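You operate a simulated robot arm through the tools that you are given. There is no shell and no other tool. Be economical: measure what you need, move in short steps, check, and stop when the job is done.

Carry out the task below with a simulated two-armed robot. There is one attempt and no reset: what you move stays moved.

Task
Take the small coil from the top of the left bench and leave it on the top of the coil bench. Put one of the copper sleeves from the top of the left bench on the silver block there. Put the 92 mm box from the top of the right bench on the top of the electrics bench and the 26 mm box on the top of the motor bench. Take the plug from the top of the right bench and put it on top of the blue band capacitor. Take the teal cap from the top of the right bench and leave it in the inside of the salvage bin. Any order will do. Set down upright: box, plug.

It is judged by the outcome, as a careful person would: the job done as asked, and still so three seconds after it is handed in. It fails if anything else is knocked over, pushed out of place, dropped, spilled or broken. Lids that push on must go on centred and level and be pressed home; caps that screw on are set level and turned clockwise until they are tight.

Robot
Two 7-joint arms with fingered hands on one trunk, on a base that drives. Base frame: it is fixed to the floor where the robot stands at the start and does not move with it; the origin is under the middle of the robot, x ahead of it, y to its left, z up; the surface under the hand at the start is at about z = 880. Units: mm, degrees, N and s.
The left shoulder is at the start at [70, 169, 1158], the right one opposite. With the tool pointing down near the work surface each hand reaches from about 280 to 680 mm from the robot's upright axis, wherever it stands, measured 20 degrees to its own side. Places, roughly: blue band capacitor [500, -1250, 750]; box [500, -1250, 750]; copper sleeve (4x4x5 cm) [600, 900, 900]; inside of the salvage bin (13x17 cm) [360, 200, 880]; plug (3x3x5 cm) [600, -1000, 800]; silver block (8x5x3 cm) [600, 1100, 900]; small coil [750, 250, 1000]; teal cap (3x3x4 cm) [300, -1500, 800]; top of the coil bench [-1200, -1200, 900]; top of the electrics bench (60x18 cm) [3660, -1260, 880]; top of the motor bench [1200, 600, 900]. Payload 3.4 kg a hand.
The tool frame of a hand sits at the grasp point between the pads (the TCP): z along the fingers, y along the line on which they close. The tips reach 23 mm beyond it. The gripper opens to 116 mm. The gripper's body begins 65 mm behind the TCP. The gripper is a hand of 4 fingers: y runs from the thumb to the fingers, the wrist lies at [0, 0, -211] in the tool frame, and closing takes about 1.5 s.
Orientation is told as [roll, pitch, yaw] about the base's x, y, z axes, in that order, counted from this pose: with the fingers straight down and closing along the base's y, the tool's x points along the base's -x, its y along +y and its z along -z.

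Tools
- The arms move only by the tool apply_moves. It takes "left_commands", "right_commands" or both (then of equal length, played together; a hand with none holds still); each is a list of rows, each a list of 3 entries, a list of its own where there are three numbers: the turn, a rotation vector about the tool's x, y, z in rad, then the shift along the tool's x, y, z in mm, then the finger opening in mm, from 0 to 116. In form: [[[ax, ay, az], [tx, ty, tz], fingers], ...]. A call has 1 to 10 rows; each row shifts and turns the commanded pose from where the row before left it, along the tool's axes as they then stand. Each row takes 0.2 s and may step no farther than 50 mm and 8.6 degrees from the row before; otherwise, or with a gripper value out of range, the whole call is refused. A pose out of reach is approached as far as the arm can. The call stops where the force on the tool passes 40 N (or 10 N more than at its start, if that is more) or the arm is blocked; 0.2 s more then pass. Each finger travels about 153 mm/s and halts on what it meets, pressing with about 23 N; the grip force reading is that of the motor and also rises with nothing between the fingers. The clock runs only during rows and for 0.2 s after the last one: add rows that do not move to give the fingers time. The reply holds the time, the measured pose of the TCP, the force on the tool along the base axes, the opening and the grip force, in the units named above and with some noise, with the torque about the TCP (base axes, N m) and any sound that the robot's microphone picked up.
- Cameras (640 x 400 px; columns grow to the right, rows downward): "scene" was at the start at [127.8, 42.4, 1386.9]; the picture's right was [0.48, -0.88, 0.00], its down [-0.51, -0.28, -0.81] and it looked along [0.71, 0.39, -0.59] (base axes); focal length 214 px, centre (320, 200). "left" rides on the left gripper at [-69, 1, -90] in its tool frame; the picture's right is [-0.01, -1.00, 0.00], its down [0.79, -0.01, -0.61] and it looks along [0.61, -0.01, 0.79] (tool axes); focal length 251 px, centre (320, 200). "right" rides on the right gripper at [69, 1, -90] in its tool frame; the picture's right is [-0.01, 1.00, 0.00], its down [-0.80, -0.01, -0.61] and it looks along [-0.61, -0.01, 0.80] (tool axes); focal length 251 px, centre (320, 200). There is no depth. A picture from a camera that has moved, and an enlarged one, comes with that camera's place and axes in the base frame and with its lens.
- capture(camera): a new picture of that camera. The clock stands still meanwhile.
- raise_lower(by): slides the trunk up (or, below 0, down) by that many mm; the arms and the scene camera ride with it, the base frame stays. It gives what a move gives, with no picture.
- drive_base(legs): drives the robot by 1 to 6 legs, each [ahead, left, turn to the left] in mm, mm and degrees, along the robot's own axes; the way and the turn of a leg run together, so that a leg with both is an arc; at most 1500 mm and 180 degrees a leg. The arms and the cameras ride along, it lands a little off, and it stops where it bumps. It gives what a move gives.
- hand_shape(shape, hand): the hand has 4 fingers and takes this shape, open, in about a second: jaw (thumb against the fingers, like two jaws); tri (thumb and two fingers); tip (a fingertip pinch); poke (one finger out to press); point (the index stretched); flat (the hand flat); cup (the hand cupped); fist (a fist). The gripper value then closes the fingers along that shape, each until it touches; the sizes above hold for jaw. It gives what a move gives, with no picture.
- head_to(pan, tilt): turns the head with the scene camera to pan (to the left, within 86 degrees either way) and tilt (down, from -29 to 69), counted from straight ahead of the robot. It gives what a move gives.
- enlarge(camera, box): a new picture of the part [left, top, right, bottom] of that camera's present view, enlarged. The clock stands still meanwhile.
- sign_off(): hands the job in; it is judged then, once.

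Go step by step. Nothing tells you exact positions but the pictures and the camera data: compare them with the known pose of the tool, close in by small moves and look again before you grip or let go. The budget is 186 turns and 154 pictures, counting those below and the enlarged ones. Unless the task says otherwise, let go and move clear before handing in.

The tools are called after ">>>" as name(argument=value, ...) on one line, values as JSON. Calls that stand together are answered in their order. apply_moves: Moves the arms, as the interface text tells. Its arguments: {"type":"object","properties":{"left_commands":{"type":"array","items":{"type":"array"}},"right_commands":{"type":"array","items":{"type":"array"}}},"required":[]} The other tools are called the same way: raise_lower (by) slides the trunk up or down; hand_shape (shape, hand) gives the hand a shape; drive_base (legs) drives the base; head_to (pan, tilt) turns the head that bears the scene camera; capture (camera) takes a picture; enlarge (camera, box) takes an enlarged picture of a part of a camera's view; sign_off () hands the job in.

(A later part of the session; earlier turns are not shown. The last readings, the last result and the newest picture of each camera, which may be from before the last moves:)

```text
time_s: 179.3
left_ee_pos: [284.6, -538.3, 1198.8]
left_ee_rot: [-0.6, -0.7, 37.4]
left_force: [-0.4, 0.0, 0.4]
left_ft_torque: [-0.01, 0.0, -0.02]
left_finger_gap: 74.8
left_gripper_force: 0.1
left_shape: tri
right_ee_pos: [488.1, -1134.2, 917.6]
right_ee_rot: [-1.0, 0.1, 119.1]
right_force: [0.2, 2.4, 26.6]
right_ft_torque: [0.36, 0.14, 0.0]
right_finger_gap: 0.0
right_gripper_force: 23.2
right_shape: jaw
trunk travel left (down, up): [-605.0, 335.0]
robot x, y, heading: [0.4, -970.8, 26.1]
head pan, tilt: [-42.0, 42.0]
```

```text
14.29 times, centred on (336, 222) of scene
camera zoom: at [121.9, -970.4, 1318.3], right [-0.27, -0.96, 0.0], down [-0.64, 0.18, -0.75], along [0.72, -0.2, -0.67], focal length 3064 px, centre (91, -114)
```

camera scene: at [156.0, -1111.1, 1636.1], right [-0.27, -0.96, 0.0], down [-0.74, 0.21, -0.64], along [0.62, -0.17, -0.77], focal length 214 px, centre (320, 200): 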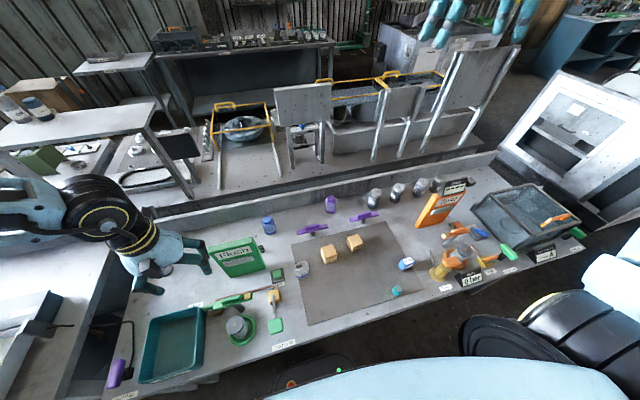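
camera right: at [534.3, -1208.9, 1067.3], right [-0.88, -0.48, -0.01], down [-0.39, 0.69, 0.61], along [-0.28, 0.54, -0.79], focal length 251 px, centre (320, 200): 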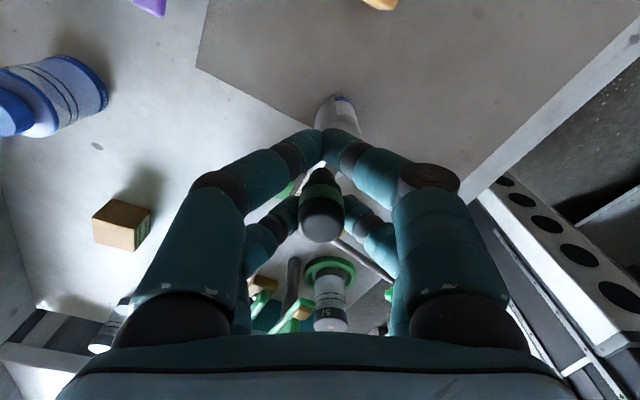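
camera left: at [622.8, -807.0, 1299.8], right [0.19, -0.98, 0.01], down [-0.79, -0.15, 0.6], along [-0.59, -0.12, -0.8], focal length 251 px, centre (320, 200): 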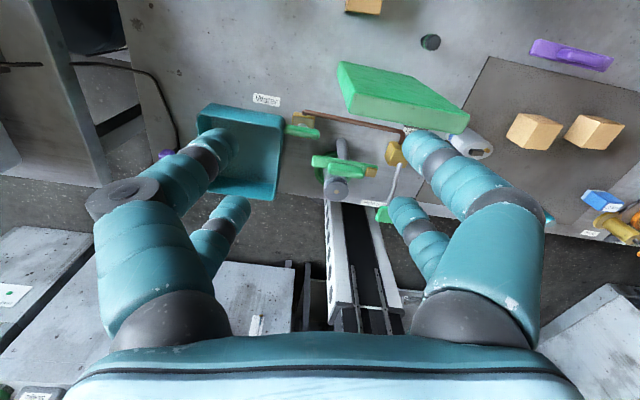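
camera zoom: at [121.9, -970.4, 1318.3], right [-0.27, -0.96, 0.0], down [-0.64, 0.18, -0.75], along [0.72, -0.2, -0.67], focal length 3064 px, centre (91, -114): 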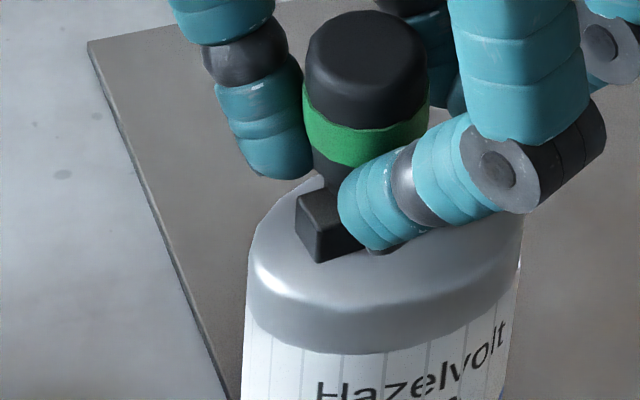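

On the block now, but about 4 mm off its centreline. I'll lift slightly, nudge, and set down again.

>>> raise_lower(by=12)

>>> apply_moves(right_commands=[[[0, 0, 0], [-2.8, 3, 0], 0], [[0, 0, 0], [0, 0, 0], 0]])

>>> raise_lower(by=-8)

>>> raise_lower(by=-3)

>>> enlarge(camera="scene", box=[320, 208, 352, 236])

```text
time_s: 179.9
left_ee_pos: [287.0, -541.2, 1210.4]
left_ee_rot: [-0.4, -0.7, 37.3]
left_force: [0.1, -0.2, 0.1]
left_ft_torque: [0.02, 0.02, 0.03]
left_finger_gap: 74.4
left_gripper_force: 0.1
left_shape: tri
right_ee_pos: [488.8, -1135.9, 926.8]
right_ee_rot: [-0.8, 0.0, 119.0]
right_force: [-0.7, -1.0, 0.1]
right_ft_torque: [0.02, -0.01, 0.0]
right_finger_gap: 0.1
right_gripper_force: 22.8
right_shape: jaw
trunk travel left (down, up): [-617.0, 323.0]
robot x, y, heading: [-1.1, -968.6, 26.3]
head pan, tilt: [-42.0, 42.0]
```

```text
time_s: 180.5
left_ee_pos: [286.8, -540.3, 1211.1]
left_ee_rot: [-0.4, -0.6, 37.2]
left_force: [-0.2, 0.7, 0.9]
left_ft_torque: [-0.03, -0.03, 0.01]
left_finger_gap: 74.5
left_gripper_force: 0.1
left_shape: tri
right_ee_pos: [484.4, -1135.1, 927.9]
right_ee_rot: [-0.8, 0.0, 118.9]
right_force: [-0.2, 0.6, 0.5]
right_ft_torque: [0.01, 0.03, -0.01]
right_finger_gap: 0.0
right_gripper_force: 22.3
right_shape: jaw
trunk travel left (down, up): [-617.0, 323.0]
robot x, y, heading: [-1.7, -971.9, 26.3]
head pan, tilt: [-42.0, 42.0]
```

```text
time_s: 181.0
left_ee_pos: [287.3, -539.0, 1203.1]
left_ee_rot: [-0.4, -0.6, 37.3]
left_force: [0.4, -0.3, 0.1]
left_ft_torque: [0.03, -0.01, 0.02]
left_finger_gap: 74.4
left_gripper_force: 0.0
left_shape: tri
right_ee_pos: [483.9, -1135.0, 919.3]
right_ee_rot: [-0.8, 0.1, 118.9]
right_force: [0.4, 0.2, 5.1]
right_ft_torque: [0.03, 0.0, -0.01]
right_finger_gap: 0.0
right_gripper_force: 23.2
right_shape: jaw
trunk travel left (down, up): [-609.0, 331.0]
robot x, y, heading: [0.6, -971.8, 26.3]
head pan, tilt: [-42.0, 42.0]
```

```text
time_s: 181.6
left_ee_pos: [284.4, -539.0, 1199.6]
left_ee_rot: [-0.5, -0.7, 37.3]
left_force: [-0.9, 0.5, -1.0]
left_ft_torque: [0.0, 0.03, 0.0]
left_finger_gap: 75.0
left_gripper_force: 0.0
left_shape: tri
right_ee_pos: [483.3, -1134.1, 916.9]
right_ee_rot: [-0.9, 0.1, 118.8]
right_force: [0.1, 0.9, 20.4]
right_ft_torque: [0.28, 0.08, -0.03]
right_finger_gap: 0.0
right_gripper_force: 23.0
right_shape: jaw
trunk travel left (down, up): [-606.0, 334.0]
robot x, y, heading: [-2.0, -970.4, 25.9]
head pan, tilt: [-42.0, 42.0]
```

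```text
14.29 times, centred on (336, 222) of scene
camera zoom: at [123.2, -970.9, 1319.2], right [-0.27, -0.96, 0.0], down [-0.64, 0.18, -0.74], along [0.72, -0.2, -0.67], focal length 3064 px, centre (91, -114)
```

zoom: 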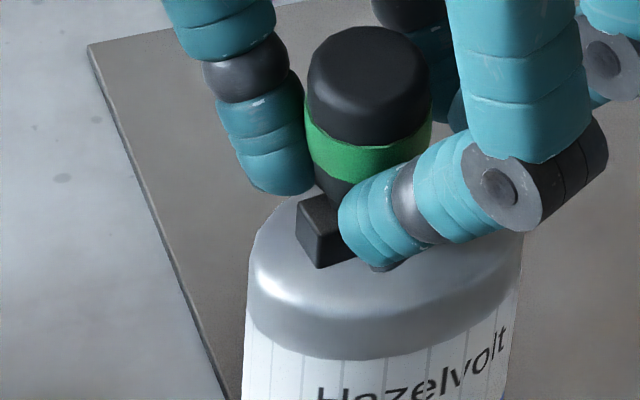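

Contact at the same height on the block. I'll relieve the press a little, then open slowly.

>>> raise_lower(by=3)

>>> apply_moves(right_commands=[[[0, 0, 0], [0, 0, 0], 6], [[0, 0, 0], [0, 0, 0], 14], [[0, 0, 0], [0, 0, 0], 24], [[0, 0, 0], [0, 0, 0], 36], [[0, 0, 0], [0, 0, 0], 48], [[0, 0, 0], [0, 0, 0], 50], [[0, 0, 0], [0, 0, 0], 50]])

>>> enlarge(camera="scene", box=[310, 200, 362, 240])

```text
time_s: 182.1
left_ee_pos: [287.2, -540.1, 1203.7]
left_ee_rot: [-0.4, -0.7, 37.2]
left_force: [0.3, 0.1, -0.1]
left_ft_torque: [0.04, 0.0, -0.02]
left_finger_gap: 74.6
left_gripper_force: 0.2
left_shape: tri
right_ee_pos: [482.9, -1135.8, 918.5]
right_ee_rot: [-0.8, 0.0, 119.0]
right_force: [0.4, 0.5, 5.7]
right_ft_torque: [0.11, 0.01, -0.05]
right_finger_gap: 0.0
right_gripper_force: 22.8
right_shape: jaw
trunk travel left (down, up): [-609.0, 331.0]
robot x, y, heading: [-1.2, -971.5, 26.1]
head pan, tilt: [-42.0, 42.0]
```

```text
time_s: 183.7
left_ee_pos: [288.7, -539.6, 1202.4]
left_ee_rot: [-0.3, -0.7, 37.2]
left_force: [-0.6, 0.3, -0.5]
left_ft_torque: [0.01, 0.01, 0.01]
left_finger_gap: 74.3
left_gripper_force: 0.2
left_shape: tri
right_ee_pos: [485.7, -1135.7, 919.0]
right_ee_rot: [-0.8, 0.0, 119.0]
right_force: [0.0, 0.3, -0.5]
right_ft_torque: [-0.02, 0.0, -0.01]
right_finger_gap: 49.5
right_gripper_force: 0.1
right_shape: jaw
trunk travel left (down, up): [-609.0, 331.0]
robot x, y, heading: [1.0, -973.0, 25.9]
head pan, tilt: [-42.0, 42.0]
```

```text
10.00 times, centred on (336, 220) of scene
camera zoom: at [125.4, -972.2, 1321.7], right [-0.27, -0.96, 0.0], down [-0.64, 0.18, -0.74], along [0.71, -0.2, -0.67], focal length 2145 px, centre (160, 0)
```

zoom: 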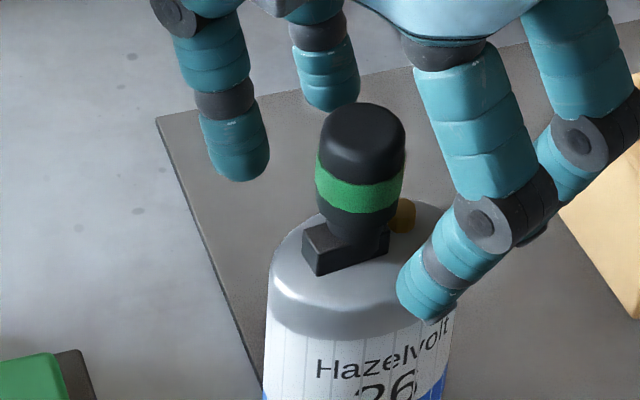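

The plug stands upright on the capacitor. I'll rise straight up and confirm.

>>> raise_lower(by=120)

>>> head_to(pan=-42, tilt=50)

>>> capture(camera="scene")

```text
time_s: 185.2
left_ee_pos: [288.3, -540.0, 1323.2]
left_ee_rot: [-0.3, -0.6, 37.2]
left_force: [0.9, 0.1, 0.3]
left_ft_torque: [0.04, 0.0, 0.02]
left_finger_gap: 74.4
left_gripper_force: 0.0
left_shape: tri
right_ee_pos: [484.9, -1135.8, 1038.9]
right_ee_rot: [-0.8, 0.0, 119.1]
right_force: [0.3, 0.8, 0.6]
right_ft_torque: [0.0, 0.02, -0.04]
right_finger_gap: 49.5
right_gripper_force: 0.1
right_shape: jaw
trunk travel left (down, up): [-729.0, 211.0]
robot x, y, heading: [-1.4, -971.8, 26.1]
head pan, tilt: [-42.0, 42.0]
```

```text
time_s: 185.9
left_ee_pos: [287.3, -538.8, 1322.0]
left_ee_rot: [-0.4, -0.7, 37.2]
left_force: [0.7, 0.2, 0.6]
left_ft_torque: [-0.01, -0.02, -0.02]
left_finger_gap: 74.5
left_gripper_force: 0.1
left_shape: tri
right_ee_pos: [485.5, -1136.0, 1039.4]
right_ee_rot: [-0.8, 0.1, 118.9]
right_force: [0.5, 0.5, 1.0]
right_ft_torque: [0.02, -0.01, 0.0]
right_finger_gap: 49.2
right_gripper_force: 0.1
right_shape: jaw
trunk travel left (down, up): [-729.0, 211.0]
robot x, y, heading: [-1.3, -972.8, 26.1]
head pan, tilt: [-42.0, 50.0]
```

```text
43 pictures are left
camera scene: at [119.1, -970.3, 1430.5], right [-0.27, -0.96, 0.0], down [-0.74, 0.21, -0.64], along [0.62, -0.18, -0.77], focal length 214 px, centre (320, 200)
```

scene: 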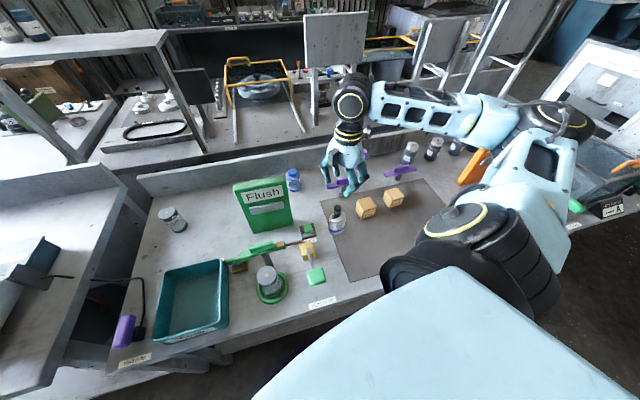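

Plug done. Next the teal cap near (328, -1456): I'll straighten the robot and drive over so the right hand can reach it.

>>> drive_base(legs=[[-100, 0, 0], [0, 0, -26], [0, -380, 0]])

>>> capture(camera="right")

```text
time_s: 190.3
left_ee_pos: [357.9, -1128.5, 1321.1]
left_ee_rot: [-0.4, -0.7, 11.8]
left_force: [-0.1, -0.7, -0.1]
left_ft_torque: [0.03, 0.0, -0.02]
left_finger_gap: 74.5
left_gripper_force: 0.0
left_shape: tri
right_ee_pos: [282.2, -1751.2, 1038.7]
right_ee_rot: [-0.8, -0.1, 93.6]
right_force: [0.5, 0.0, 0.2]
right_ft_torque: [-0.01, 0.02, -0.01]
right_finger_gap: 49.6
right_gripper_force: 0.1
right_shape: jaw
trunk travel left (down, up): [-729.0, 211.0]
robot x, y, heading: [-84.4, -1396.6, 0.6]
head pan, tilt: [-42.0, 50.0]
```

```text
42 pictures are left
camera right: at [284.4, -1819.6, 1129.2], right [-1.0, -0.05, -0.01], down [-0.05, 0.79, 0.61], along [-0.02, 0.61, -0.8], focal length 251 px, centre (320, 200)
```

right: 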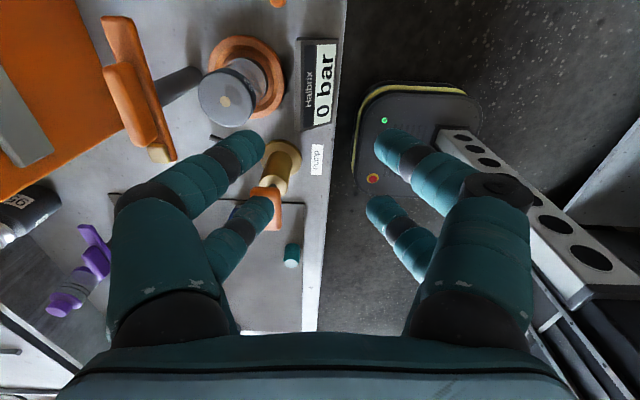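

>>> drive_base(legs=[[43, 0, 0], [0, 278, 0]])

>>> raise_lower(by=-110)

>>> capture(camera="right")

```text
time_s: 192.8
left_ee_pos: [400.1, -857.6, 1324.2]
left_ee_rot: [-0.4, -0.7, 11.6]
left_force: [0.1, 0.0, 0.3]
left_ft_torque: [0.01, -0.01, 0.0]
left_finger_gap: 74.7
left_gripper_force: 0.1
left_shape: tri
right_ee_pos: [319.3, -1481.1, 1038.9]
right_ee_rot: [-0.8, -0.2, 93.3]
right_force: [-0.3, -0.5, 0.0]
right_ft_torque: [0.01, 0.02, 0.02]
right_finger_gap: 49.7
right_gripper_force: 0.0
right_shape: jaw
trunk travel left (down, up): [-729.0, 211.0]
robot x, y, heading: [-47.8, -1119.2, 0.3]
head pan, tilt: [-42.0, 50.0]
```

```text
time_s: 194.2
left_ee_pos: [398.9, -856.0, 1212.8]
left_ee_rot: [-0.2, -0.8, 11.5]
left_force: [-0.2, 0.3, 0.2]
left_ft_torque: [-0.01, 0.0, -0.03]
left_finger_gap: 74.6
left_gripper_force: 0.1
left_shape: tri
right_ee_pos: [319.2, -1479.3, 929.1]
right_ee_rot: [-0.8, 0.0, 93.2]
right_force: [0.1, 1.1, 1.3]
right_ft_torque: [0.01, 0.0, -0.02]
right_finger_gap: 49.6
right_gripper_force: 0.2
right_shape: jaw
trunk travel left (down, up): [-619.0, 321.0]
robot x, y, heading: [-47.2, -1118.1, 0.6]
head pan, tilt: [-42.0, 50.0]
```

```text
41 pictures are left
camera right: at [321.5, -1548.1, 1018.9], right [-1.0, -0.05, -0.01], down [-0.05, 0.79, 0.61], along [-0.02, 0.61, -0.79], focal length 251 px, centre (320, 200)
```

right: 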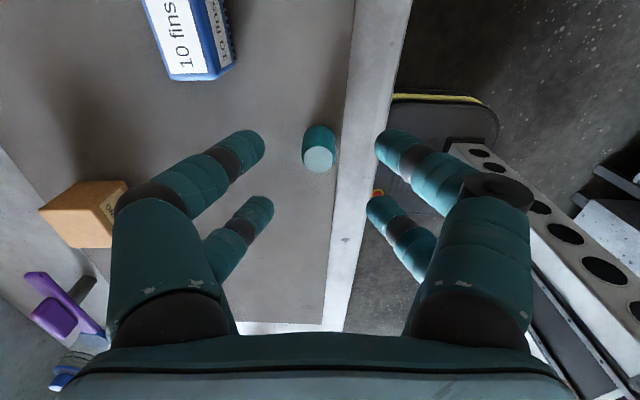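

>>> apply_moves(right_commands=[[[0, 0, 0], [-14, 0, 0], 60], [[0, 0, 0], [0, 0, 0], 60]])

>>> raise_lower(by=-90)

>>> capture(camera="right")

```text
time_s: 194.8
left_ee_pos: [399.0, -857.3, 1213.1]
left_ee_rot: [-0.4, -0.7, 11.6]
left_force: [0.3, -0.2, 0.8]
left_ft_torque: [0.0, 0.01, 0.01]
left_finger_gap: 74.5
left_gripper_force: 0.0
left_shape: tri
right_ee_pos: [319.6, -1464.6, 929.3]
right_ee_rot: [-0.7, 0.1, 93.2]
right_force: [0.1, 0.5, 0.1]
right_ft_torque: [-0.01, -0.03, -0.01]
right_finger_gap: 59.4
right_gripper_force: 0.1
right_shape: jaw
trunk travel left (down, up): [-619.0, 321.0]
robot x, y, heading: [-44.6, -1122.8, 0.3]
head pan, tilt: [-42.0, 50.0]
```

```text
time_s: 196.0
left_ee_pos: [399.1, -857.9, 1122.7]
left_ee_rot: [-0.4, -0.6, 11.5]
left_force: [-0.7, -0.2, -1.3]
left_ft_torque: [-0.01, -0.01, 0.01]
left_finger_gap: 74.2
left_gripper_force: 0.1
left_shape: tri
right_ee_pos: [318.4, -1464.4, 839.5]
right_ee_rot: [-0.9, 0.0, 93.1]
right_force: [-0.2, 0.4, -0.7]
right_ft_torque: [-0.02, -0.02, -0.01]
right_finger_gap: 59.0
right_gripper_force: 0.0
right_shape: jaw
trunk travel left (down, up): [-529.0, 411.0]
robot x, y, heading: [-44.4, -1119.1, 0.3]
head pan, tilt: [-42.0, 50.0]
```

```text
40 pictures are left
camera right: at [320.9, -1533.4, 928.9], right [-1.0, -0.05, -0.01], down [-0.05, 0.79, 0.61], along [-0.02, 0.61, -0.79], focal length 251 px, centre (320, 200)
```

right: 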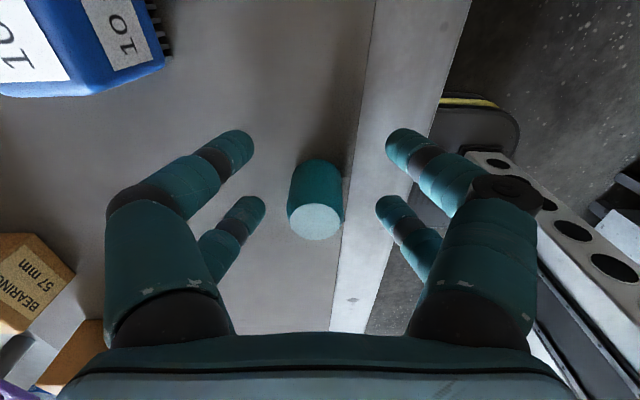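

>>> apply_moves(right_commands=[[[0, 0, 0], [0, 0, 4], 45], [[0, 0, 0], [0, 0, 0], 30], [[0, 0, 0], [0, 0, 0], 15], [[0, 0, 0], [0, 0, 0], 0], [[0, 0, 0], [0, 0, 0], 0], [[0, 0, 0], [0, 0, 0], 0], [[0, 0, 0], [0, 0, 0], 0], [[0, 0, 0], [0, 0, 0], 0]])

>>> raise_lower(by=60)

>>> capture(camera="right")

```text
time_s: 197.8
left_ee_pos: [398.8, -856.8, 1122.3]
left_ee_rot: [-0.3, -0.8, 11.5]
left_force: [1.0, 0.7, -0.4]
left_ft_torque: [0.02, 0.02, -0.02]
left_finger_gap: 74.7
left_gripper_force: 0.1
left_shape: tri
right_ee_pos: [320.1, -1463.9, 835.0]
right_ee_rot: [-0.7, 0.0, 93.2]
right_force: [0.2, -1.3, -0.7]
right_ft_torque: [0.04, 0.02, 0.01]
right_finger_gap: 0.1
right_gripper_force: 23.1
right_shape: jaw
trunk travel left (down, up): [-529.0, 411.0]
robot x, y, heading: [-44.8, -1121.1, 0.5]
head pan, tilt: [-42.0, 50.0]
```

```text
time_s: 198.8
left_ee_pos: [399.0, -856.3, 1182.4]
left_ee_rot: [-0.3, -0.6, 11.5]
left_force: [-0.3, -0.8, 0.9]
left_ft_torque: [-0.01, -0.01, 0.01]
left_finger_gap: 74.5
left_gripper_force: 0.0
left_shape: tri
right_ee_pos: [318.0, -1464.5, 895.0]
right_ee_rot: [-0.9, 0.0, 93.2]
right_force: [1.0, -0.8, -0.4]
right_ft_torque: [0.03, -0.01, -0.01]
right_finger_gap: 0.0
right_gripper_force: 23.0
right_shape: jaw
trunk travel left (down, up): [-589.0, 351.0]
robot x, y, heading: [-49.0, -1123.1, 0.3]
head pan, tilt: [-42.0, 50.0]
```

```text
39 pictures are left
camera right: at [321.1, -1533.1, 984.9], right [-1.0, -0.05, -0.01], down [-0.05, 0.79, 0.61], along [-0.02, 0.61, -0.79], focal length 251 px, centre (320, 200)
```

right: 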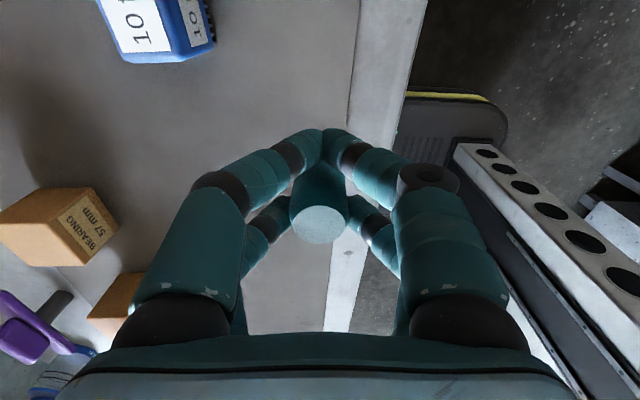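

Cap held. I'll raise the trunk, lift the right hand out of the way, and lower the left hand into working posture for the 26 mm box.

>>> raise_lower(by=250)

>>> apply_moves(left_commands=[[[0, 0, 0.1], [0, 0, 31], 90], [[0, 0, 0.1], [0, 0, 31], 90], [[0, 0, 0], [0, 0, 31], 90], [[0, 0, 0], [0, 0, 31], 90], [[0, 0, 0], [0, 0, 31], 90], [[0, 0, 0], [0, 0, 31], 90], [[0, 0, 0], [0, 0, 31], 90], [[0, 0, 0], [0, 0, 31], 90], [[0, 0, 0], [0, 0, 31], 90], [[0, 0, 0], [0, 0, 31], 90]], right_commands=[[[0, 0, 0], [0, 0, -30], 0], [[0, 0, 0], [0, 0, -30], 0], [[0, 0, 0], [0, 0, -30], 0], [[0, 0, 0], [0, 0, -30], 0], [[0, 0, 0], [0, 0, -30], 0], [[0, 0, 0], [0, 0, -30], 0], [[0, 0, 0], [0, 0, -30], 0], [[0, 0, 0], [0, 0, -30], 0], [[0, 0, 0], [0, 0, -30], 0], [[0, 0, 0], [0, 0, -30], 0]])

>>> drive_base(legs=[[0, -50, 0], [112, 0, 0]])

```text
time_s: 201.4
left_ee_pos: [400.3, -857.4, 1432.3]
left_ee_rot: [-0.3, -0.7, 11.4]
left_force: [0.0, 0.1, -0.3]
left_ft_torque: [-0.02, 0.01, 0.01]
left_finger_gap: 74.6
left_gripper_force: 0.0
left_shape: tri
right_ee_pos: [319.2, -1465.8, 1145.5]
right_ee_rot: [-0.8, 0.1, 93.2]
right_force: [0.3, 0.1, -1.3]
right_ft_torque: [0.01, -0.04, 0.01]
right_finger_gap: 0.0
right_gripper_force: 23.1
right_shape: jaw
trunk travel left (down, up): [-839.0, 101.0]
robot x, y, heading: [-46.2, -1119.5, 0.3]
head pan, tilt: [-42.0, 50.0]
```

```text
time_s: 203.6
left_ee_pos: [405.1, -857.9, 1121.4]
left_ee_rot: [-0.3, -0.6, 0.0]
left_force: [-0.1, -0.3, 1.4]
left_ft_torque: [0.0, -0.01, -0.01]
left_finger_gap: 89.7
left_gripper_force: 0.0
left_shape: tri
right_ee_pos: [325.9, -1457.8, 1440.8]
right_ee_rot: [-0.8, 0.0, 93.2]
right_force: [0.1, 0.9, -0.4]
right_ft_torque: [-0.01, 0.02, 0.0]
right_finger_gap: 0.0
right_gripper_force: 22.9
right_shape: jaw
right hand out of reach, approached as far as the arm can: row 10
trunk travel left (down, up): [-839.0, 101.0]
robot x, y, heading: [-47.4, -1124.7, 0.5]
head pan, tilt: [-42.0, 50.0]
```

```text
time_s: 205.3
left_ee_pos: [512.2, -907.1, 1124.2]
left_ee_rot: [-0.1, -0.9, 0.1]
left_force: [0.7, 0.5, 0.2]
left_ft_torque: [0.02, -0.03, 0.02]
left_finger_gap: 89.8
left_gripper_force: 0.1
left_shape: tri
right_ee_pos: [432.7, -1508.3, 1441.3]
right_ee_rot: [-1.0, -0.1, 93.3]
right_force: [0.0, -0.5, -0.5]
right_ft_torque: [-0.01, -0.03, -0.01]
right_finger_gap: 0.0
right_gripper_force: 22.6
right_shape: jaw
trunk travel left (down, up): [-839.0, 101.0]
robot x, y, heading: [62.5, -1167.9, 0.2]
head pan, tilt: [-42.0, 50.0]
```

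>>> apply_moves(left_commands=[[[0, 0, 0], [-20, 25, 0], 90], [[0, 0, 0], [-42, 10, 0], 90], [[0, 0, 0], [-42, 0, 0], 90], [[0, 0, 0], [-40, 0, 0], 90]])

>>> capture(camera="left")

```text
time_s: 206.3
left_ee_pos: [651.2, -868.1, 1124.5]
left_ee_rot: [-0.3, -0.6, 0.1]
left_force: [0.7, 0.5, -0.7]
left_ft_torque: [0.0, 0.02, 0.0]
left_finger_gap: 89.9
left_gripper_force: 0.1
left_shape: tri
left hand out of reach, approached as far as the arm can: row 4
right_ee_pos: [437.7, -1509.1, 1439.8]
right_ee_rot: [-0.6, -0.1, 93.2]
right_force: [-0.2, 0.7, -0.2]
right_ft_torque: [-0.01, 0.02, 0.02]
right_finger_gap: 0.1
right_gripper_force: 22.9
right_shape: jaw
trunk travel left (down, up): [-839.0, 101.0]
robot x, y, heading: [63.3, -1169.8, 0.6]
head pan, tilt: [-42.0, 50.0]
```

```text
38 pictures are left
camera left: at [718.0, -866.0, 1214.4], right [0.01, -1.0, 0.01], down [-0.8, -0.01, 0.6], along [-0.6, -0.01, -0.8], focal length 251 px, centre (320, 200)
```

left: 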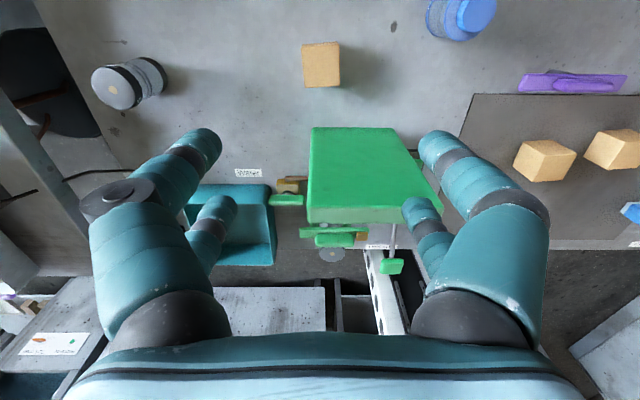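

>>> drive_base(legs=[[3, -40, 0]])

>>> apply_moves(left_commands=[[[0, 0, 0], [0, 38, 0], 90], [[0, 0, 0], [-10, 0, 0], 90], [[0, 0, 0], [-6, 0, 0], 90]])

```text
time_s: 207.2
left_ee_pos: [652.3, -900.1, 1124.5]
left_ee_rot: [-0.6, -0.9, 0.2]
left_force: [-1.1, 0.7, -1.0]
left_ft_torque: [-0.04, -0.01, 0.02]
left_finger_gap: 90.1
left_gripper_force: 0.1
left_shape: tri
right_ee_pos: [438.0, -1537.2, 1443.4]
right_ee_rot: [-0.9, 0.4, 93.2]
right_force: [-0.4, 1.1, 0.2]
right_ft_torque: [-0.04, -0.01, -0.02]
right_finger_gap: 0.0
right_gripper_force: 22.9
right_shape: jaw
trunk travel left (down, up): [-839.0, 101.0]
robot x, y, heading: [68.1, -1210.9, 0.5]
head pan, tilt: [-42.0, 50.0]
```

```text
time_s: 208.0
left_ee_pos: [661.7, -870.1, 1126.0]
left_ee_rot: [-0.2, -0.8, 0.2]
left_force: [-0.1, -0.7, -0.4]
left_ft_torque: [0.01, 0.02, -0.01]
left_finger_gap: 89.7
left_gripper_force: 0.1
left_shape: tri
left hand out of reach, approached as far as the arm can: row 2, 3
right_ee_pos: [440.1, -1548.5, 1441.3]
right_ee_rot: [-0.8, -0.1, 93.3]
right_force: [-0.4, 0.3, -0.1]
right_ft_torque: [0.0, 0.0, 0.0]
right_finger_gap: 0.0
right_gripper_force: 23.2
right_shape: jaw
trunk travel left (down, up): [-839.0, 101.0]
robot x, y, heading: [66.5, -1206.2, 0.4]
head pan, tilt: [-42.0, 50.0]
```

>>> raise_lower(by=-235)

>>> capture(camera="left")

```text
time_s: 210.5
left_ee_pos: [660.4, -869.3, 892.9]
left_ee_rot: [-0.3, -1.0, 0.2]
left_force: [0.1, -0.3, -0.1]
left_ft_torque: [-0.01, 0.0, 0.03]
left_finger_gap: 89.6
left_gripper_force: 0.0
left_shape: tri
right_ee_pos: [439.2, -1547.3, 1206.3]
right_ee_rot: [-0.7, 0.0, 93.3]
right_force: [-0.2, -0.7, 0.1]
right_ft_torque: [0.03, 0.0, 0.02]
right_finger_gap: 0.2
right_gripper_force: 23.1
right_shape: jaw
trunk travel left (down, up): [-604.0, 336.0]
robot x, y, heading: [69.3, -1208.4, 0.3]
head pan, tilt: [-42.0, 50.0]
```

```text
37 pictures are left
camera left: at [726.7, -867.2, 982.2], right [0.01, -1.0, 0.0], down [-0.8, -0.01, 0.59], along [-0.59, -0.01, -0.8], focal length 251 px, centre (320, 200)
```

left: 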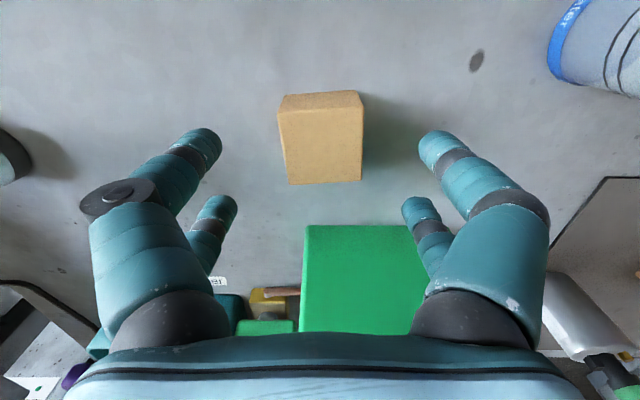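

>>> raise_lower(by=-58)

>>> apply_moves(left_commands=[[[0, 0, 0], [0, 0, 0], 70], [[0, 0, 0], [0, 0, 0], 55], [[0, 0, 0], [0, 0, 0], 40], [[0, 0, 0], [0, 0, 0], 25], [[0, 0, 0], [0, 0, 0], 20], [[0, 0, 0], [0, 0, 0], 20], [[0, 0, 0], [0, 0, 0], 20]])

>>> raise_lower(by=50)

>>> capture(camera="left")

```text
time_s: 211.4
left_ee_pos: [660.9, -870.0, 835.1]
left_ee_rot: [-0.3, -0.9, 0.3]
left_force: [-0.3, 0.2, 0.3]
left_ft_torque: [-0.01, -0.02, 0.04]
left_finger_gap: 89.8
left_gripper_force: 0.0
left_shape: tri
right_ee_pos: [439.0, -1548.4, 1147.4]
right_ee_rot: [-0.8, 0.0, 93.3]
right_force: [0.5, 0.3, -0.7]
right_ft_torque: [-0.02, 0.02, -0.03]
right_finger_gap: 0.0
right_gripper_force: 22.8
right_shape: jaw
trunk travel left (down, up): [-546.0, 394.0]
robot x, y, heading: [66.5, -1206.8, 0.3]
head pan, tilt: [-42.0, 50.0]
```

```text
time_s: 213.1
left_ee_pos: [661.1, -869.1, 833.4]
left_ee_rot: [-0.2, -0.8, 0.3]
left_force: [-0.1, 0.6, -0.2]
left_ft_torque: [-0.01, -0.01, -0.01]
left_finger_gap: 42.8
left_gripper_force: 23.6
left_shape: tri
right_ee_pos: [438.6, -1547.5, 1146.6]
right_ee_rot: [-0.8, -0.1, 93.3]
right_force: [0.4, 0.0, -0.2]
right_ft_torque: [0.0, 0.01, 0.05]
right_finger_gap: 0.2
right_gripper_force: 22.7
right_shape: jaw
trunk travel left (down, up): [-546.0, 394.0]
robot x, y, heading: [66.5, -1207.9, 0.5]
head pan, tilt: [-42.0, 50.0]
```

```text
time_s: 214.0
left_ee_pos: [661.7, -869.4, 885.0]
left_ee_rot: [-0.2, -0.8, 0.3]
left_force: [-0.5, -0.6, -1.2]
left_ft_torque: [-0.01, 0.01, 0.0]
left_finger_gap: 43.1
left_gripper_force: 23.1
left_shape: tri
right_ee_pos: [440.8, -1548.5, 1196.9]
right_ee_rot: [-0.8, 0.0, 93.2]
right_force: [-0.3, -1.1, 0.3]
right_ft_torque: [-0.02, -0.01, -0.01]
right_finger_gap: 0.0
right_gripper_force: 23.6
right_shape: jaw
trunk travel left (down, up): [-596.0, 344.0]
robot x, y, heading: [66.4, -1211.9, 0.3]
head pan, tilt: [-42.0, 50.0]
```

```text
36 pictures are left
camera left: at [727.1, -867.1, 973.7], right [0.01, -1.0, 0.0], down [-0.8, -0.01, 0.59], along [-0.59, -0.01, -0.8], focal length 251 px, centre (320, 200)
```

left: 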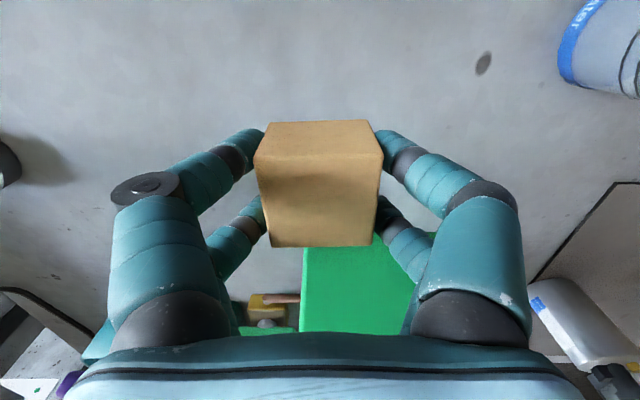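

Box gripped (43 mm wide). I'll raise, retract a bit, and drive to the left bench to set the box down at a staging spot where I can regrip it at a forward tilt for the long reach to the motor bench.

>>> raise_lower(by=335)

>>> apply_moves(left_commands=[[[0, 0, 0], [45, 0, 0], 20], [[0, 0, 0], [45, 0, 0], 20]])

>>> drive_base(legs=[[-30, 0, 0], [0, 1065, 0]])

>>> capture(camera="left")

```text
time_s: 217.3
left_ee_pos: [661.6, -869.6, 1218.8]
left_ee_rot: [-0.2, -0.9, 0.2]
left_force: [0.0, -0.6, -1.5]
left_ft_torque: [-0.02, 0.02, 0.03]
left_finger_gap: 43.1
left_gripper_force: 23.3
left_shape: tri
right_ee_pos: [441.1, -1547.6, 1531.8]
right_ee_rot: [-0.8, 0.0, 93.3]
right_force: [0.4, 0.0, -0.1]
right_ft_torque: [-0.02, -0.02, 0.01]
right_finger_gap: 0.0
right_gripper_force: 22.9
right_shape: jaw
trunk travel left (down, up): [-931.0, 9.0]
robot x, y, heading: [65.0, -1210.9, 0.4]
head pan, tilt: [-42.0, 50.0]
```

```text
time_s: 217.9
left_ee_pos: [568.2, -869.0, 1218.4]
left_ee_rot: [-0.4, -1.1, 0.1]
left_force: [-0.2, -0.3, -2.1]
left_ft_torque: [0.03, -0.03, 0.0]
left_finger_gap: 42.7
left_gripper_force: 22.7
left_shape: tri
right_ee_pos: [435.5, -1546.3, 1533.6]
right_ee_rot: [-1.1, 0.0, 93.3]
right_force: [-1.0, -0.9, 0.0]
right_ft_torque: [-0.01, -0.03, -0.03]
right_finger_gap: 0.0
right_gripper_force: 23.0
right_shape: jaw
trunk travel left (down, up): [-931.0, 9.0]
robot x, y, heading: [68.7, -1209.6, 0.3]
head pan, tilt: [-42.0, 50.0]
```

```text
time_s: 223.7
left_ee_pos: [531.0, 180.2, 1217.3]
left_ee_rot: [-0.2, -0.9, 0.1]
left_force: [0.6, 1.1, -1.8]
left_ft_torque: [0.02, 0.0, -0.03]
left_finger_gap: 42.7
left_gripper_force: 23.1
left_shape: tri
right_ee_pos: [400.8, -499.0, 1533.0]
right_ee_rot: [-0.8, 0.0, 93.4]
right_force: [0.3, 0.7, -0.5]
right_ft_torque: [-0.03, 0.01, 0.01]
right_finger_gap: 0.0
right_gripper_force: 22.8
right_shape: jaw
trunk travel left (down, up): [-931.0, 9.0]
robot x, y, heading: [25.7, -159.2, 0.4]
head pan, tilt: [-42.0, 50.0]
```

```text
35 pictures are left
camera left: at [597.8, 182.6, 1308.0], right [0.01, -1.0, 0.0], down [-0.8, -0.01, 0.59], along [-0.59, -0.01, -0.8], focal length 251 px, centre (320, 200)
```

left: 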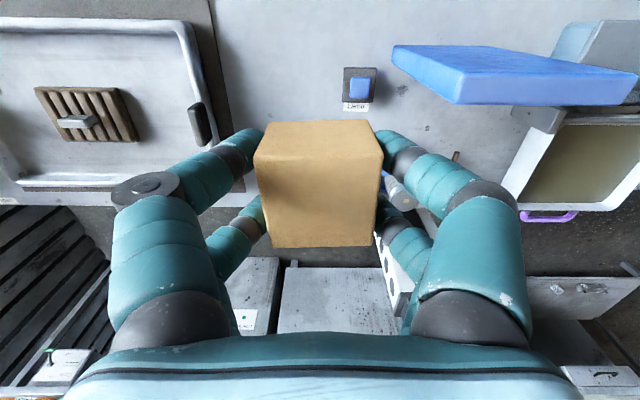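

>>> apply_moves(left_commands=[[[0, 0, 0], [-40, 5, 0], 20], [[0, 0, 0], [-40, 5, 0], 20]])

>>> raise_lower(by=-280)

>>> raise_lower(by=-6)

>>> raise_lower(by=-4)

```text
time_s: 224.3
left_ee_pos: [616.2, 190.9, 1218.9]
left_ee_rot: [-0.2, -0.7, 0.2]
left_force: [-0.4, 0.1, -1.5]
left_ft_torque: [-0.03, 0.01, -0.02]
left_finger_gap: 42.7
left_gripper_force: 23.3
left_shape: tri
right_ee_pos: [405.7, -500.6, 1530.7]
right_ee_rot: [-0.6, -0.2, 93.4]
right_force: [-1.2, 0.4, -2.0]
right_ft_torque: [0.03, 0.03, 0.04]
right_finger_gap: 0.0
right_gripper_force: 23.4
right_shape: jaw
trunk travel left (down, up): [-931.0, 9.0]
robot x, y, heading: [26.0, -161.8, 0.6]
head pan, tilt: [-42.0, 50.0]
```

```text
time_s: 227.1
left_ee_pos: [610.8, 191.3, 940.9]
left_ee_rot: [-0.3, -0.9, 0.2]
left_force: [-0.5, 0.8, -0.1]
left_ft_torque: [-0.02, 0.0, -0.02]
left_finger_gap: 42.5
left_gripper_force: 23.0
left_shape: tri
right_ee_pos: [401.8, -498.7, 1251.9]
right_ee_rot: [-0.9, -0.1, 93.4]
right_force: [-0.3, -0.9, 0.3]
right_ft_torque: [0.01, 0.02, -0.03]
right_finger_gap: 0.1
right_gripper_force: 23.1
right_shape: jaw
trunk travel left (down, up): [-651.0, 289.0]
robot x, y, heading: [32.2, -159.8, 0.6]
head pan, tilt: [-42.0, 50.0]
```

```text
time_s: 227.7
left_ee_pos: [612.2, 193.6, 932.4]
left_ee_rot: [-0.1, -0.9, 0.3]
left_force: [-0.1, 1.3, -0.9]
left_ft_torque: [0.0, -0.01, 0.01]
left_finger_gap: 42.4
left_gripper_force: 23.0
left_shape: tri
right_ee_pos: [401.7, -496.9, 1247.5]
right_ee_rot: [-0.8, -0.1, 93.4]
right_force: [-0.9, -0.4, 0.3]
right_ft_torque: [0.0, -0.01, -0.03]
right_finger_gap: 0.4
right_gripper_force: 22.7
right_shape: jaw
trunk travel left (down, up): [-645.0, 295.0]
robot x, y, heading: [28.7, -155.1, 0.3]
head pan, tilt: [-42.0, 50.0]
```

```text
time_s: 228.2
left_ee_pos: [613.1, 192.5, 930.4]
left_ee_rot: [-0.2, -1.0, 0.2]
left_force: [-0.2, -1.0, -1.6]
left_ft_torque: [0.01, -0.02, -0.01]
left_finger_gap: 42.7
left_gripper_force: 23.0
left_shape: tri
right_ee_pos: [402.0, -497.5, 1242.9]
right_ee_rot: [-0.8, 0.0, 93.4]
right_force: [-0.7, -0.9, -0.3]
right_ft_torque: [0.01, 0.02, 0.0]
right_finger_gap: 0.0
right_gripper_force: 22.9
right_shape: jaw
trunk travel left (down, up): [-641.0, 299.0]
robot x, y, heading: [28.0, -157.0, 0.4]
head pan, tilt: [-42.0, 50.0]
```

>>> raise_lower(by=-4)

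>>> raise_lower(by=-3)

>>> raise_lower(by=-3)

```text
time_s: 228.8
left_ee_pos: [612.1, 191.6, 924.4]
left_ee_rot: [-0.2, -0.9, 0.2]
left_force: [-0.7, -0.3, -1.0]
left_ft_torque: [0.01, 0.01, -0.05]
left_finger_gap: 42.7
left_gripper_force: 23.1
left_shape: tri
right_ee_pos: [401.4, -497.6, 1239.4]
right_ee_rot: [-0.8, 0.0, 93.3]
right_force: [0.4, -0.4, 0.4]
right_ft_torque: [0.01, -0.01, -0.01]
right_finger_gap: 0.0
right_gripper_force: 23.0
right_shape: jaw
trunk travel left (down, up): [-637.0, 303.0]
robot x, y, heading: [30.6, -154.8, 0.4]
head pan, tilt: [-42.0, 50.0]
```

```text
time_s: 229.3
left_ee_pos: [612.2, 191.9, 922.7]
left_ee_rot: [-0.3, -0.9, 0.1]
left_force: [0.3, -0.1, -1.4]
left_ft_torque: [0.0, 0.01, 0.02]
left_finger_gap: 42.5
left_gripper_force: 23.3
left_shape: tri
right_ee_pos: [400.9, -498.3, 1235.3]
right_ee_rot: [-0.8, 0.0, 93.3]
right_force: [-0.3, 0.1, 0.6]
right_ft_torque: [0.0, 0.02, -0.03]
right_finger_gap: 0.0
right_gripper_force: 22.5
right_shape: jaw
trunk travel left (down, up): [-634.0, 306.0]
robot x, y, heading: [33.6, -161.0, 0.3]
head pan, tilt: [-42.0, 50.0]
```

```text
time_s: 229.8
left_ee_pos: [613.0, 193.1, 919.7]
left_ee_rot: [-0.2, -0.9, 0.1]
left_force: [-0.7, 0.3, -1.2]
left_ft_torque: [0.03, 0.01, 0.0]
left_finger_gap: 42.6
left_gripper_force: 22.6
left_shape: tri
right_ee_pos: [402.3, -497.0, 1232.4]
right_ee_rot: [-0.8, 0.0, 93.4]
right_force: [-0.8, 0.0, 0.0]
right_ft_torque: [0.02, 0.03, 0.03]
right_finger_gap: 0.1
right_gripper_force: 22.8
right_shape: jaw
trunk travel left (down, up): [-631.0, 309.0]
robot x, y, heading: [28.1, -157.2, 0.5]
head pan, tilt: [-42.0, 50.0]
```

>>> raise_lower(by=-3)

>>> raise_lower(by=-3)

>>> raise_lower(by=-3)

```text
time_s: 230.3
left_ee_pos: [613.1, 192.1, 916.1]
left_ee_rot: [-0.2, -0.9, 0.2]
left_force: [0.1, 0.2, -1.1]
left_ft_torque: [0.0, 0.02, -0.01]
left_finger_gap: 42.9
left_gripper_force: 23.0
left_shape: tri
right_ee_pos: [399.9, -498.4, 1230.0]
right_ee_rot: [-0.7, 0.0, 93.5]
right_force: [-0.1, 0.6, -0.1]
right_ft_torque: [0.01, -0.02, 0.0]
right_finger_gap: 0.0
right_gripper_force: 23.2
right_shape: jaw
trunk travel left (down, up): [-628.0, 312.0]
robot x, y, heading: [29.7, -159.0, 0.5]
head pan, tilt: [-42.0, 50.0]
```

```text
time_s: 230.8
left_ee_pos: [612.0, 192.6, 914.6]
left_ee_rot: [-0.3, -0.9, 0.1]
left_force: [0.0, -0.2, -1.3]
left_ft_torque: [0.0, -0.01, 0.03]
left_finger_gap: 42.6
left_gripper_force: 22.8
left_shape: tri
right_ee_pos: [401.5, -497.9, 1227.5]
right_ee_rot: [-0.8, 0.0, 93.4]
right_force: [-0.5, 0.4, -1.2]
right_ft_torque: [0.02, -0.01, 0.01]
right_finger_gap: 0.2
right_gripper_force: 23.0
right_shape: jaw
trunk travel left (down, up): [-625.0, 315.0]
robot x, y, heading: [28.4, -162.5, 0.7]
head pan, tilt: [-42.0, 50.0]
```

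```text
time_s: 231.3
left_ee_pos: [611.6, 191.4, 912.7]
left_ee_rot: [-0.2, -1.0, 0.1]
left_force: [2.4, 2.9, 13.7]
left_ft_torque: [0.09, -0.04, -0.02]
left_finger_gap: 42.9
left_gripper_force: 22.8
left_shape: tri
right_ee_pos: [399.5, -497.6, 1223.7]
right_ee_rot: [-0.9, -0.1, 93.4]
right_force: [1.2, 0.7, -0.3]
right_ft_torque: [0.0, -0.02, 0.01]
right_finger_gap: 0.0
right_gripper_force: 23.1
right_shape: jaw
trunk travel left (down, up): [-622.0, 318.0]
robot x, y, heading: [27.4, -154.8, 0.7]
head pan, tilt: [-42.0, 50.0]
```

Box on the bench (right bench level is ≈800, then). Releasing, rising, and tilting the left hand forward to test its long reach.

>>> apply_moves(left_commands=[[[0, 0, 0], [0, 0, 0], 50], [[0, 0, 0], [0, 0, 0], 65], [[0, 0, 0], [0, 0, 0], 80], [[0, 0, 0], [0, 0, 0], 90]])

>>> raise_lower(by=270)

>>> apply_moves(left_commands=[[[0, -0.149, 0], [0, 0, 0], 90], [[0, -0.149, 0], [0, 0, 0], 90], [[0, -0.149, 0], [0, 0, 0], 90], [[0, -0.149, 0], [0, 0, 0], 90], [[0, -0.149, 0], [0, 0, 0], 90], [[0, -0.149, 0], [0, 0, 0], 90], [[0, -0.149, 0], [0, 0, 0], 90]])

```text
time_s: 232.3
left_ee_pos: [612.3, 191.9, 910.9]
left_ee_rot: [-0.2, -0.9, 0.3]
left_force: [-0.2, 0.6, -0.6]
left_ft_torque: [-0.01, 0.0, -0.01]
left_finger_gap: 89.7
left_gripper_force: 0.1
left_shape: tri
right_ee_pos: [400.6, -497.9, 1223.5]
right_ee_rot: [-0.9, 0.0, 93.3]
right_force: [0.3, 1.3, -0.5]
right_ft_torque: [0.02, -0.02, -0.03]
right_finger_gap: 0.1
right_gripper_force: 22.9
right_shape: jaw
trunk travel left (down, up): [-622.0, 318.0]
robot x, y, heading: [29.3, -157.9, 0.7]
head pan, tilt: [-42.0, 50.0]
```

```text
time_s: 235.1
left_ee_pos: [612.4, 192.0, 1181.0]
left_ee_rot: [-0.2, -0.9, 0.2]
left_force: [0.2, -0.1, 0.3]
left_ft_torque: [0.0, -0.04, 0.0]
left_finger_gap: 89.5
left_gripper_force: 0.0
left_shape: tri
right_ee_pos: [401.5, -498.1, 1493.3]
right_ee_rot: [-0.7, -0.1, 93.4]
right_force: [-0.1, -0.2, -0.4]
right_ft_torque: [0.03, -0.01, 0.03]
right_finger_gap: 0.0
right_gripper_force: 23.3
right_shape: jaw
trunk travel left (down, up): [-892.0, 48.0]
robot x, y, heading: [29.8, -157.2, 0.2]
head pan, tilt: [-42.0, 50.0]
```

```text
time_s: 236.7
left_ee_pos: [612.9, 193.6, 1180.8]
left_ee_rot: [-0.6, -60.8, 0.9]
left_force: [-0.6, -0.1, -0.2]
left_ft_torque: [-0.02, 0.02, 0.02]
left_finger_gap: 89.6
left_gripper_force: 0.1
left_shape: tri
right_ee_pos: [400.9, -497.1, 1493.4]
right_ee_rot: [-0.9, 0.1, 93.4]
right_force: [0.2, -0.8, -1.8]
right_ft_torque: [-0.02, 0.0, -0.01]
right_finger_gap: 0.1
right_gripper_force: 23.1
right_shape: jaw
trunk travel left (down, up): [-892.0, 48.0]
robot x, y, heading: [29.1, -161.1, 0.5]
head pan, tilt: [-42.0, 50.0]
```

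>>> apply_moves(left_commands=[[[0, 0, 0], [-19.5, 0, 34.9], 90], [[0, 0, 0], [-19.5, 0, 34.9], 90], [[0, 0, 0], [-19.5, 0, 34.9], 90], [[0, 0, 0], [-19.5, 0, 34.9], 90], [[0, 0, 0], [-19.5, 0, 34.9], 90], [[0, 0, 0], [-19.5, 0, 34.9], 90]])

>>> capture(camera="left")

```text
time_s: 238.1
left_ee_pos: [781.6, 197.7, 1224.3]
left_ee_rot: [-0.6, -60.8, 0.5]
left_force: [-0.6, 0.0, -0.3]
left_ft_torque: [-0.02, 0.0, -0.02]
left_finger_gap: 90.0
left_gripper_force: 0.0
left_shape: tri
left hand out of reach, approached as far as the arm can: row 4, 5, 6
right_ee_pos: [399.9, -497.9, 1494.8]
right_ee_rot: [-1.0, 0.0, 93.4]
right_force: [0.4, 0.1, -0.4]
right_ft_torque: [-0.01, 0.02, 0.0]
right_finger_gap: 0.1
right_gripper_force: 22.7
right_shape: jaw
trunk travel left (down, up): [-892.0, 48.0]
robot x, y, heading: [31.2, -162.3, 0.6]
head pan, tilt: [-42.0, 50.0]
```

```text
34 pictures are left
camera left: at [734.6, 199.6, 1326.5], right [0.01, -1.0, 0.01], down [-0.92, -0.01, -0.4], along [0.4, -0.01, -0.92], focal length 251 px, centre (320, 200)
```

left: 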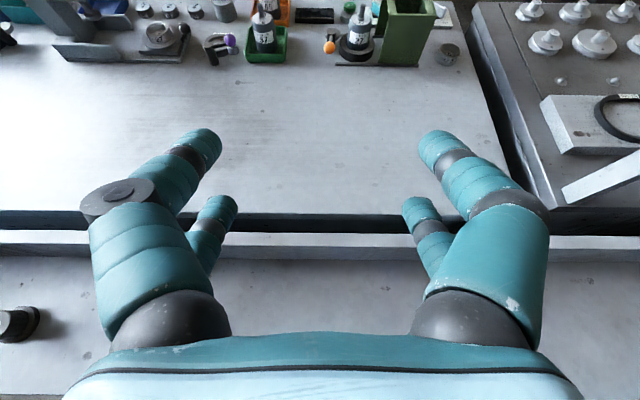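

The tilted hand reaches x≈780 from here; I can see a dark gap and then the motor bench edge. I'll measure that edge with the scene camera.

>>> head_to(pan=20, tilt=35)

>>> capture(camera="scene")

```text
time_s: 239.4
left_ee_pos: [779.5, 197.8, 1222.5]
left_ee_rot: [-0.6, -60.8, 0.7]
left_force: [0.1, -0.5, 0.1]
left_ft_torque: [0.03, 0.03, 0.0]
left_finger_gap: 89.8
left_gripper_force: 0.1
left_shape: tri
right_ee_pos: [401.1, -498.0, 1493.3]
right_ee_rot: [-0.8, 0.1, 93.5]
right_force: [0.0, -0.1, -0.3]
right_ft_torque: [0.02, -0.02, 0.01]
right_finger_gap: 0.0
right_gripper_force: 23.6
right_shape: jaw
trunk travel left (down, up): [-892.0, 48.0]
robot x, y, heading: [30.0, -160.9, 0.6]
head pan, tilt: [20.0, 35.0]
```

```text
33 pictures are left
camera scene: at [162.2, -127.9, 1615.2], right [0.35, -0.94, 0.0], down [-0.54, -0.2, -0.82], along [0.77, 0.29, -0.57], focal length 214 px, centre (320, 200)
```

scene: 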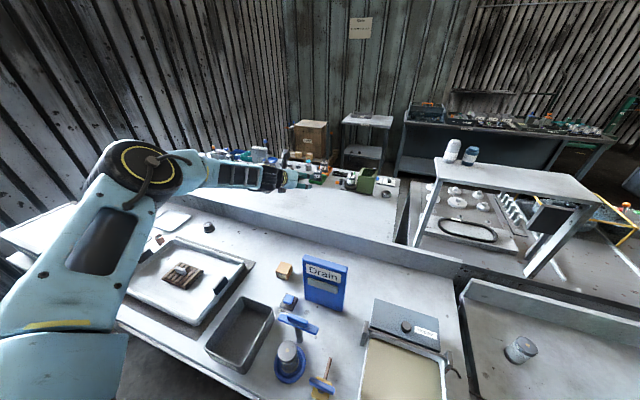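

>>> enlarge(camera="scene", box=[250, 170, 410, 270])

```text
4.00 times, centred on (330, 220) of scene
camera zoom: at [162.2, -127.9, 1615.2], right [0.35, -0.94, 0.0], down [-0.54, -0.2, -0.82], along [0.77, 0.29, -0.57], focal length 858 px, centre (280, 120)
```

zoom: 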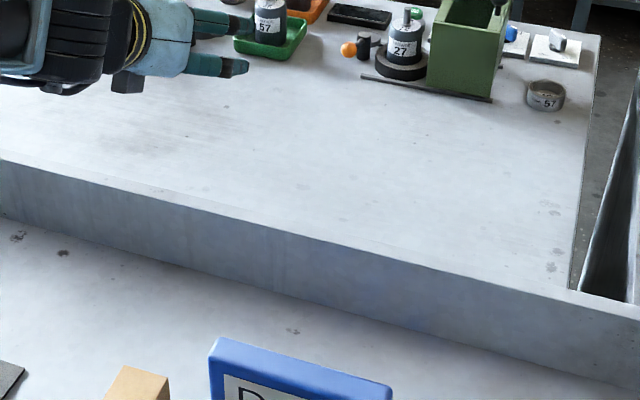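

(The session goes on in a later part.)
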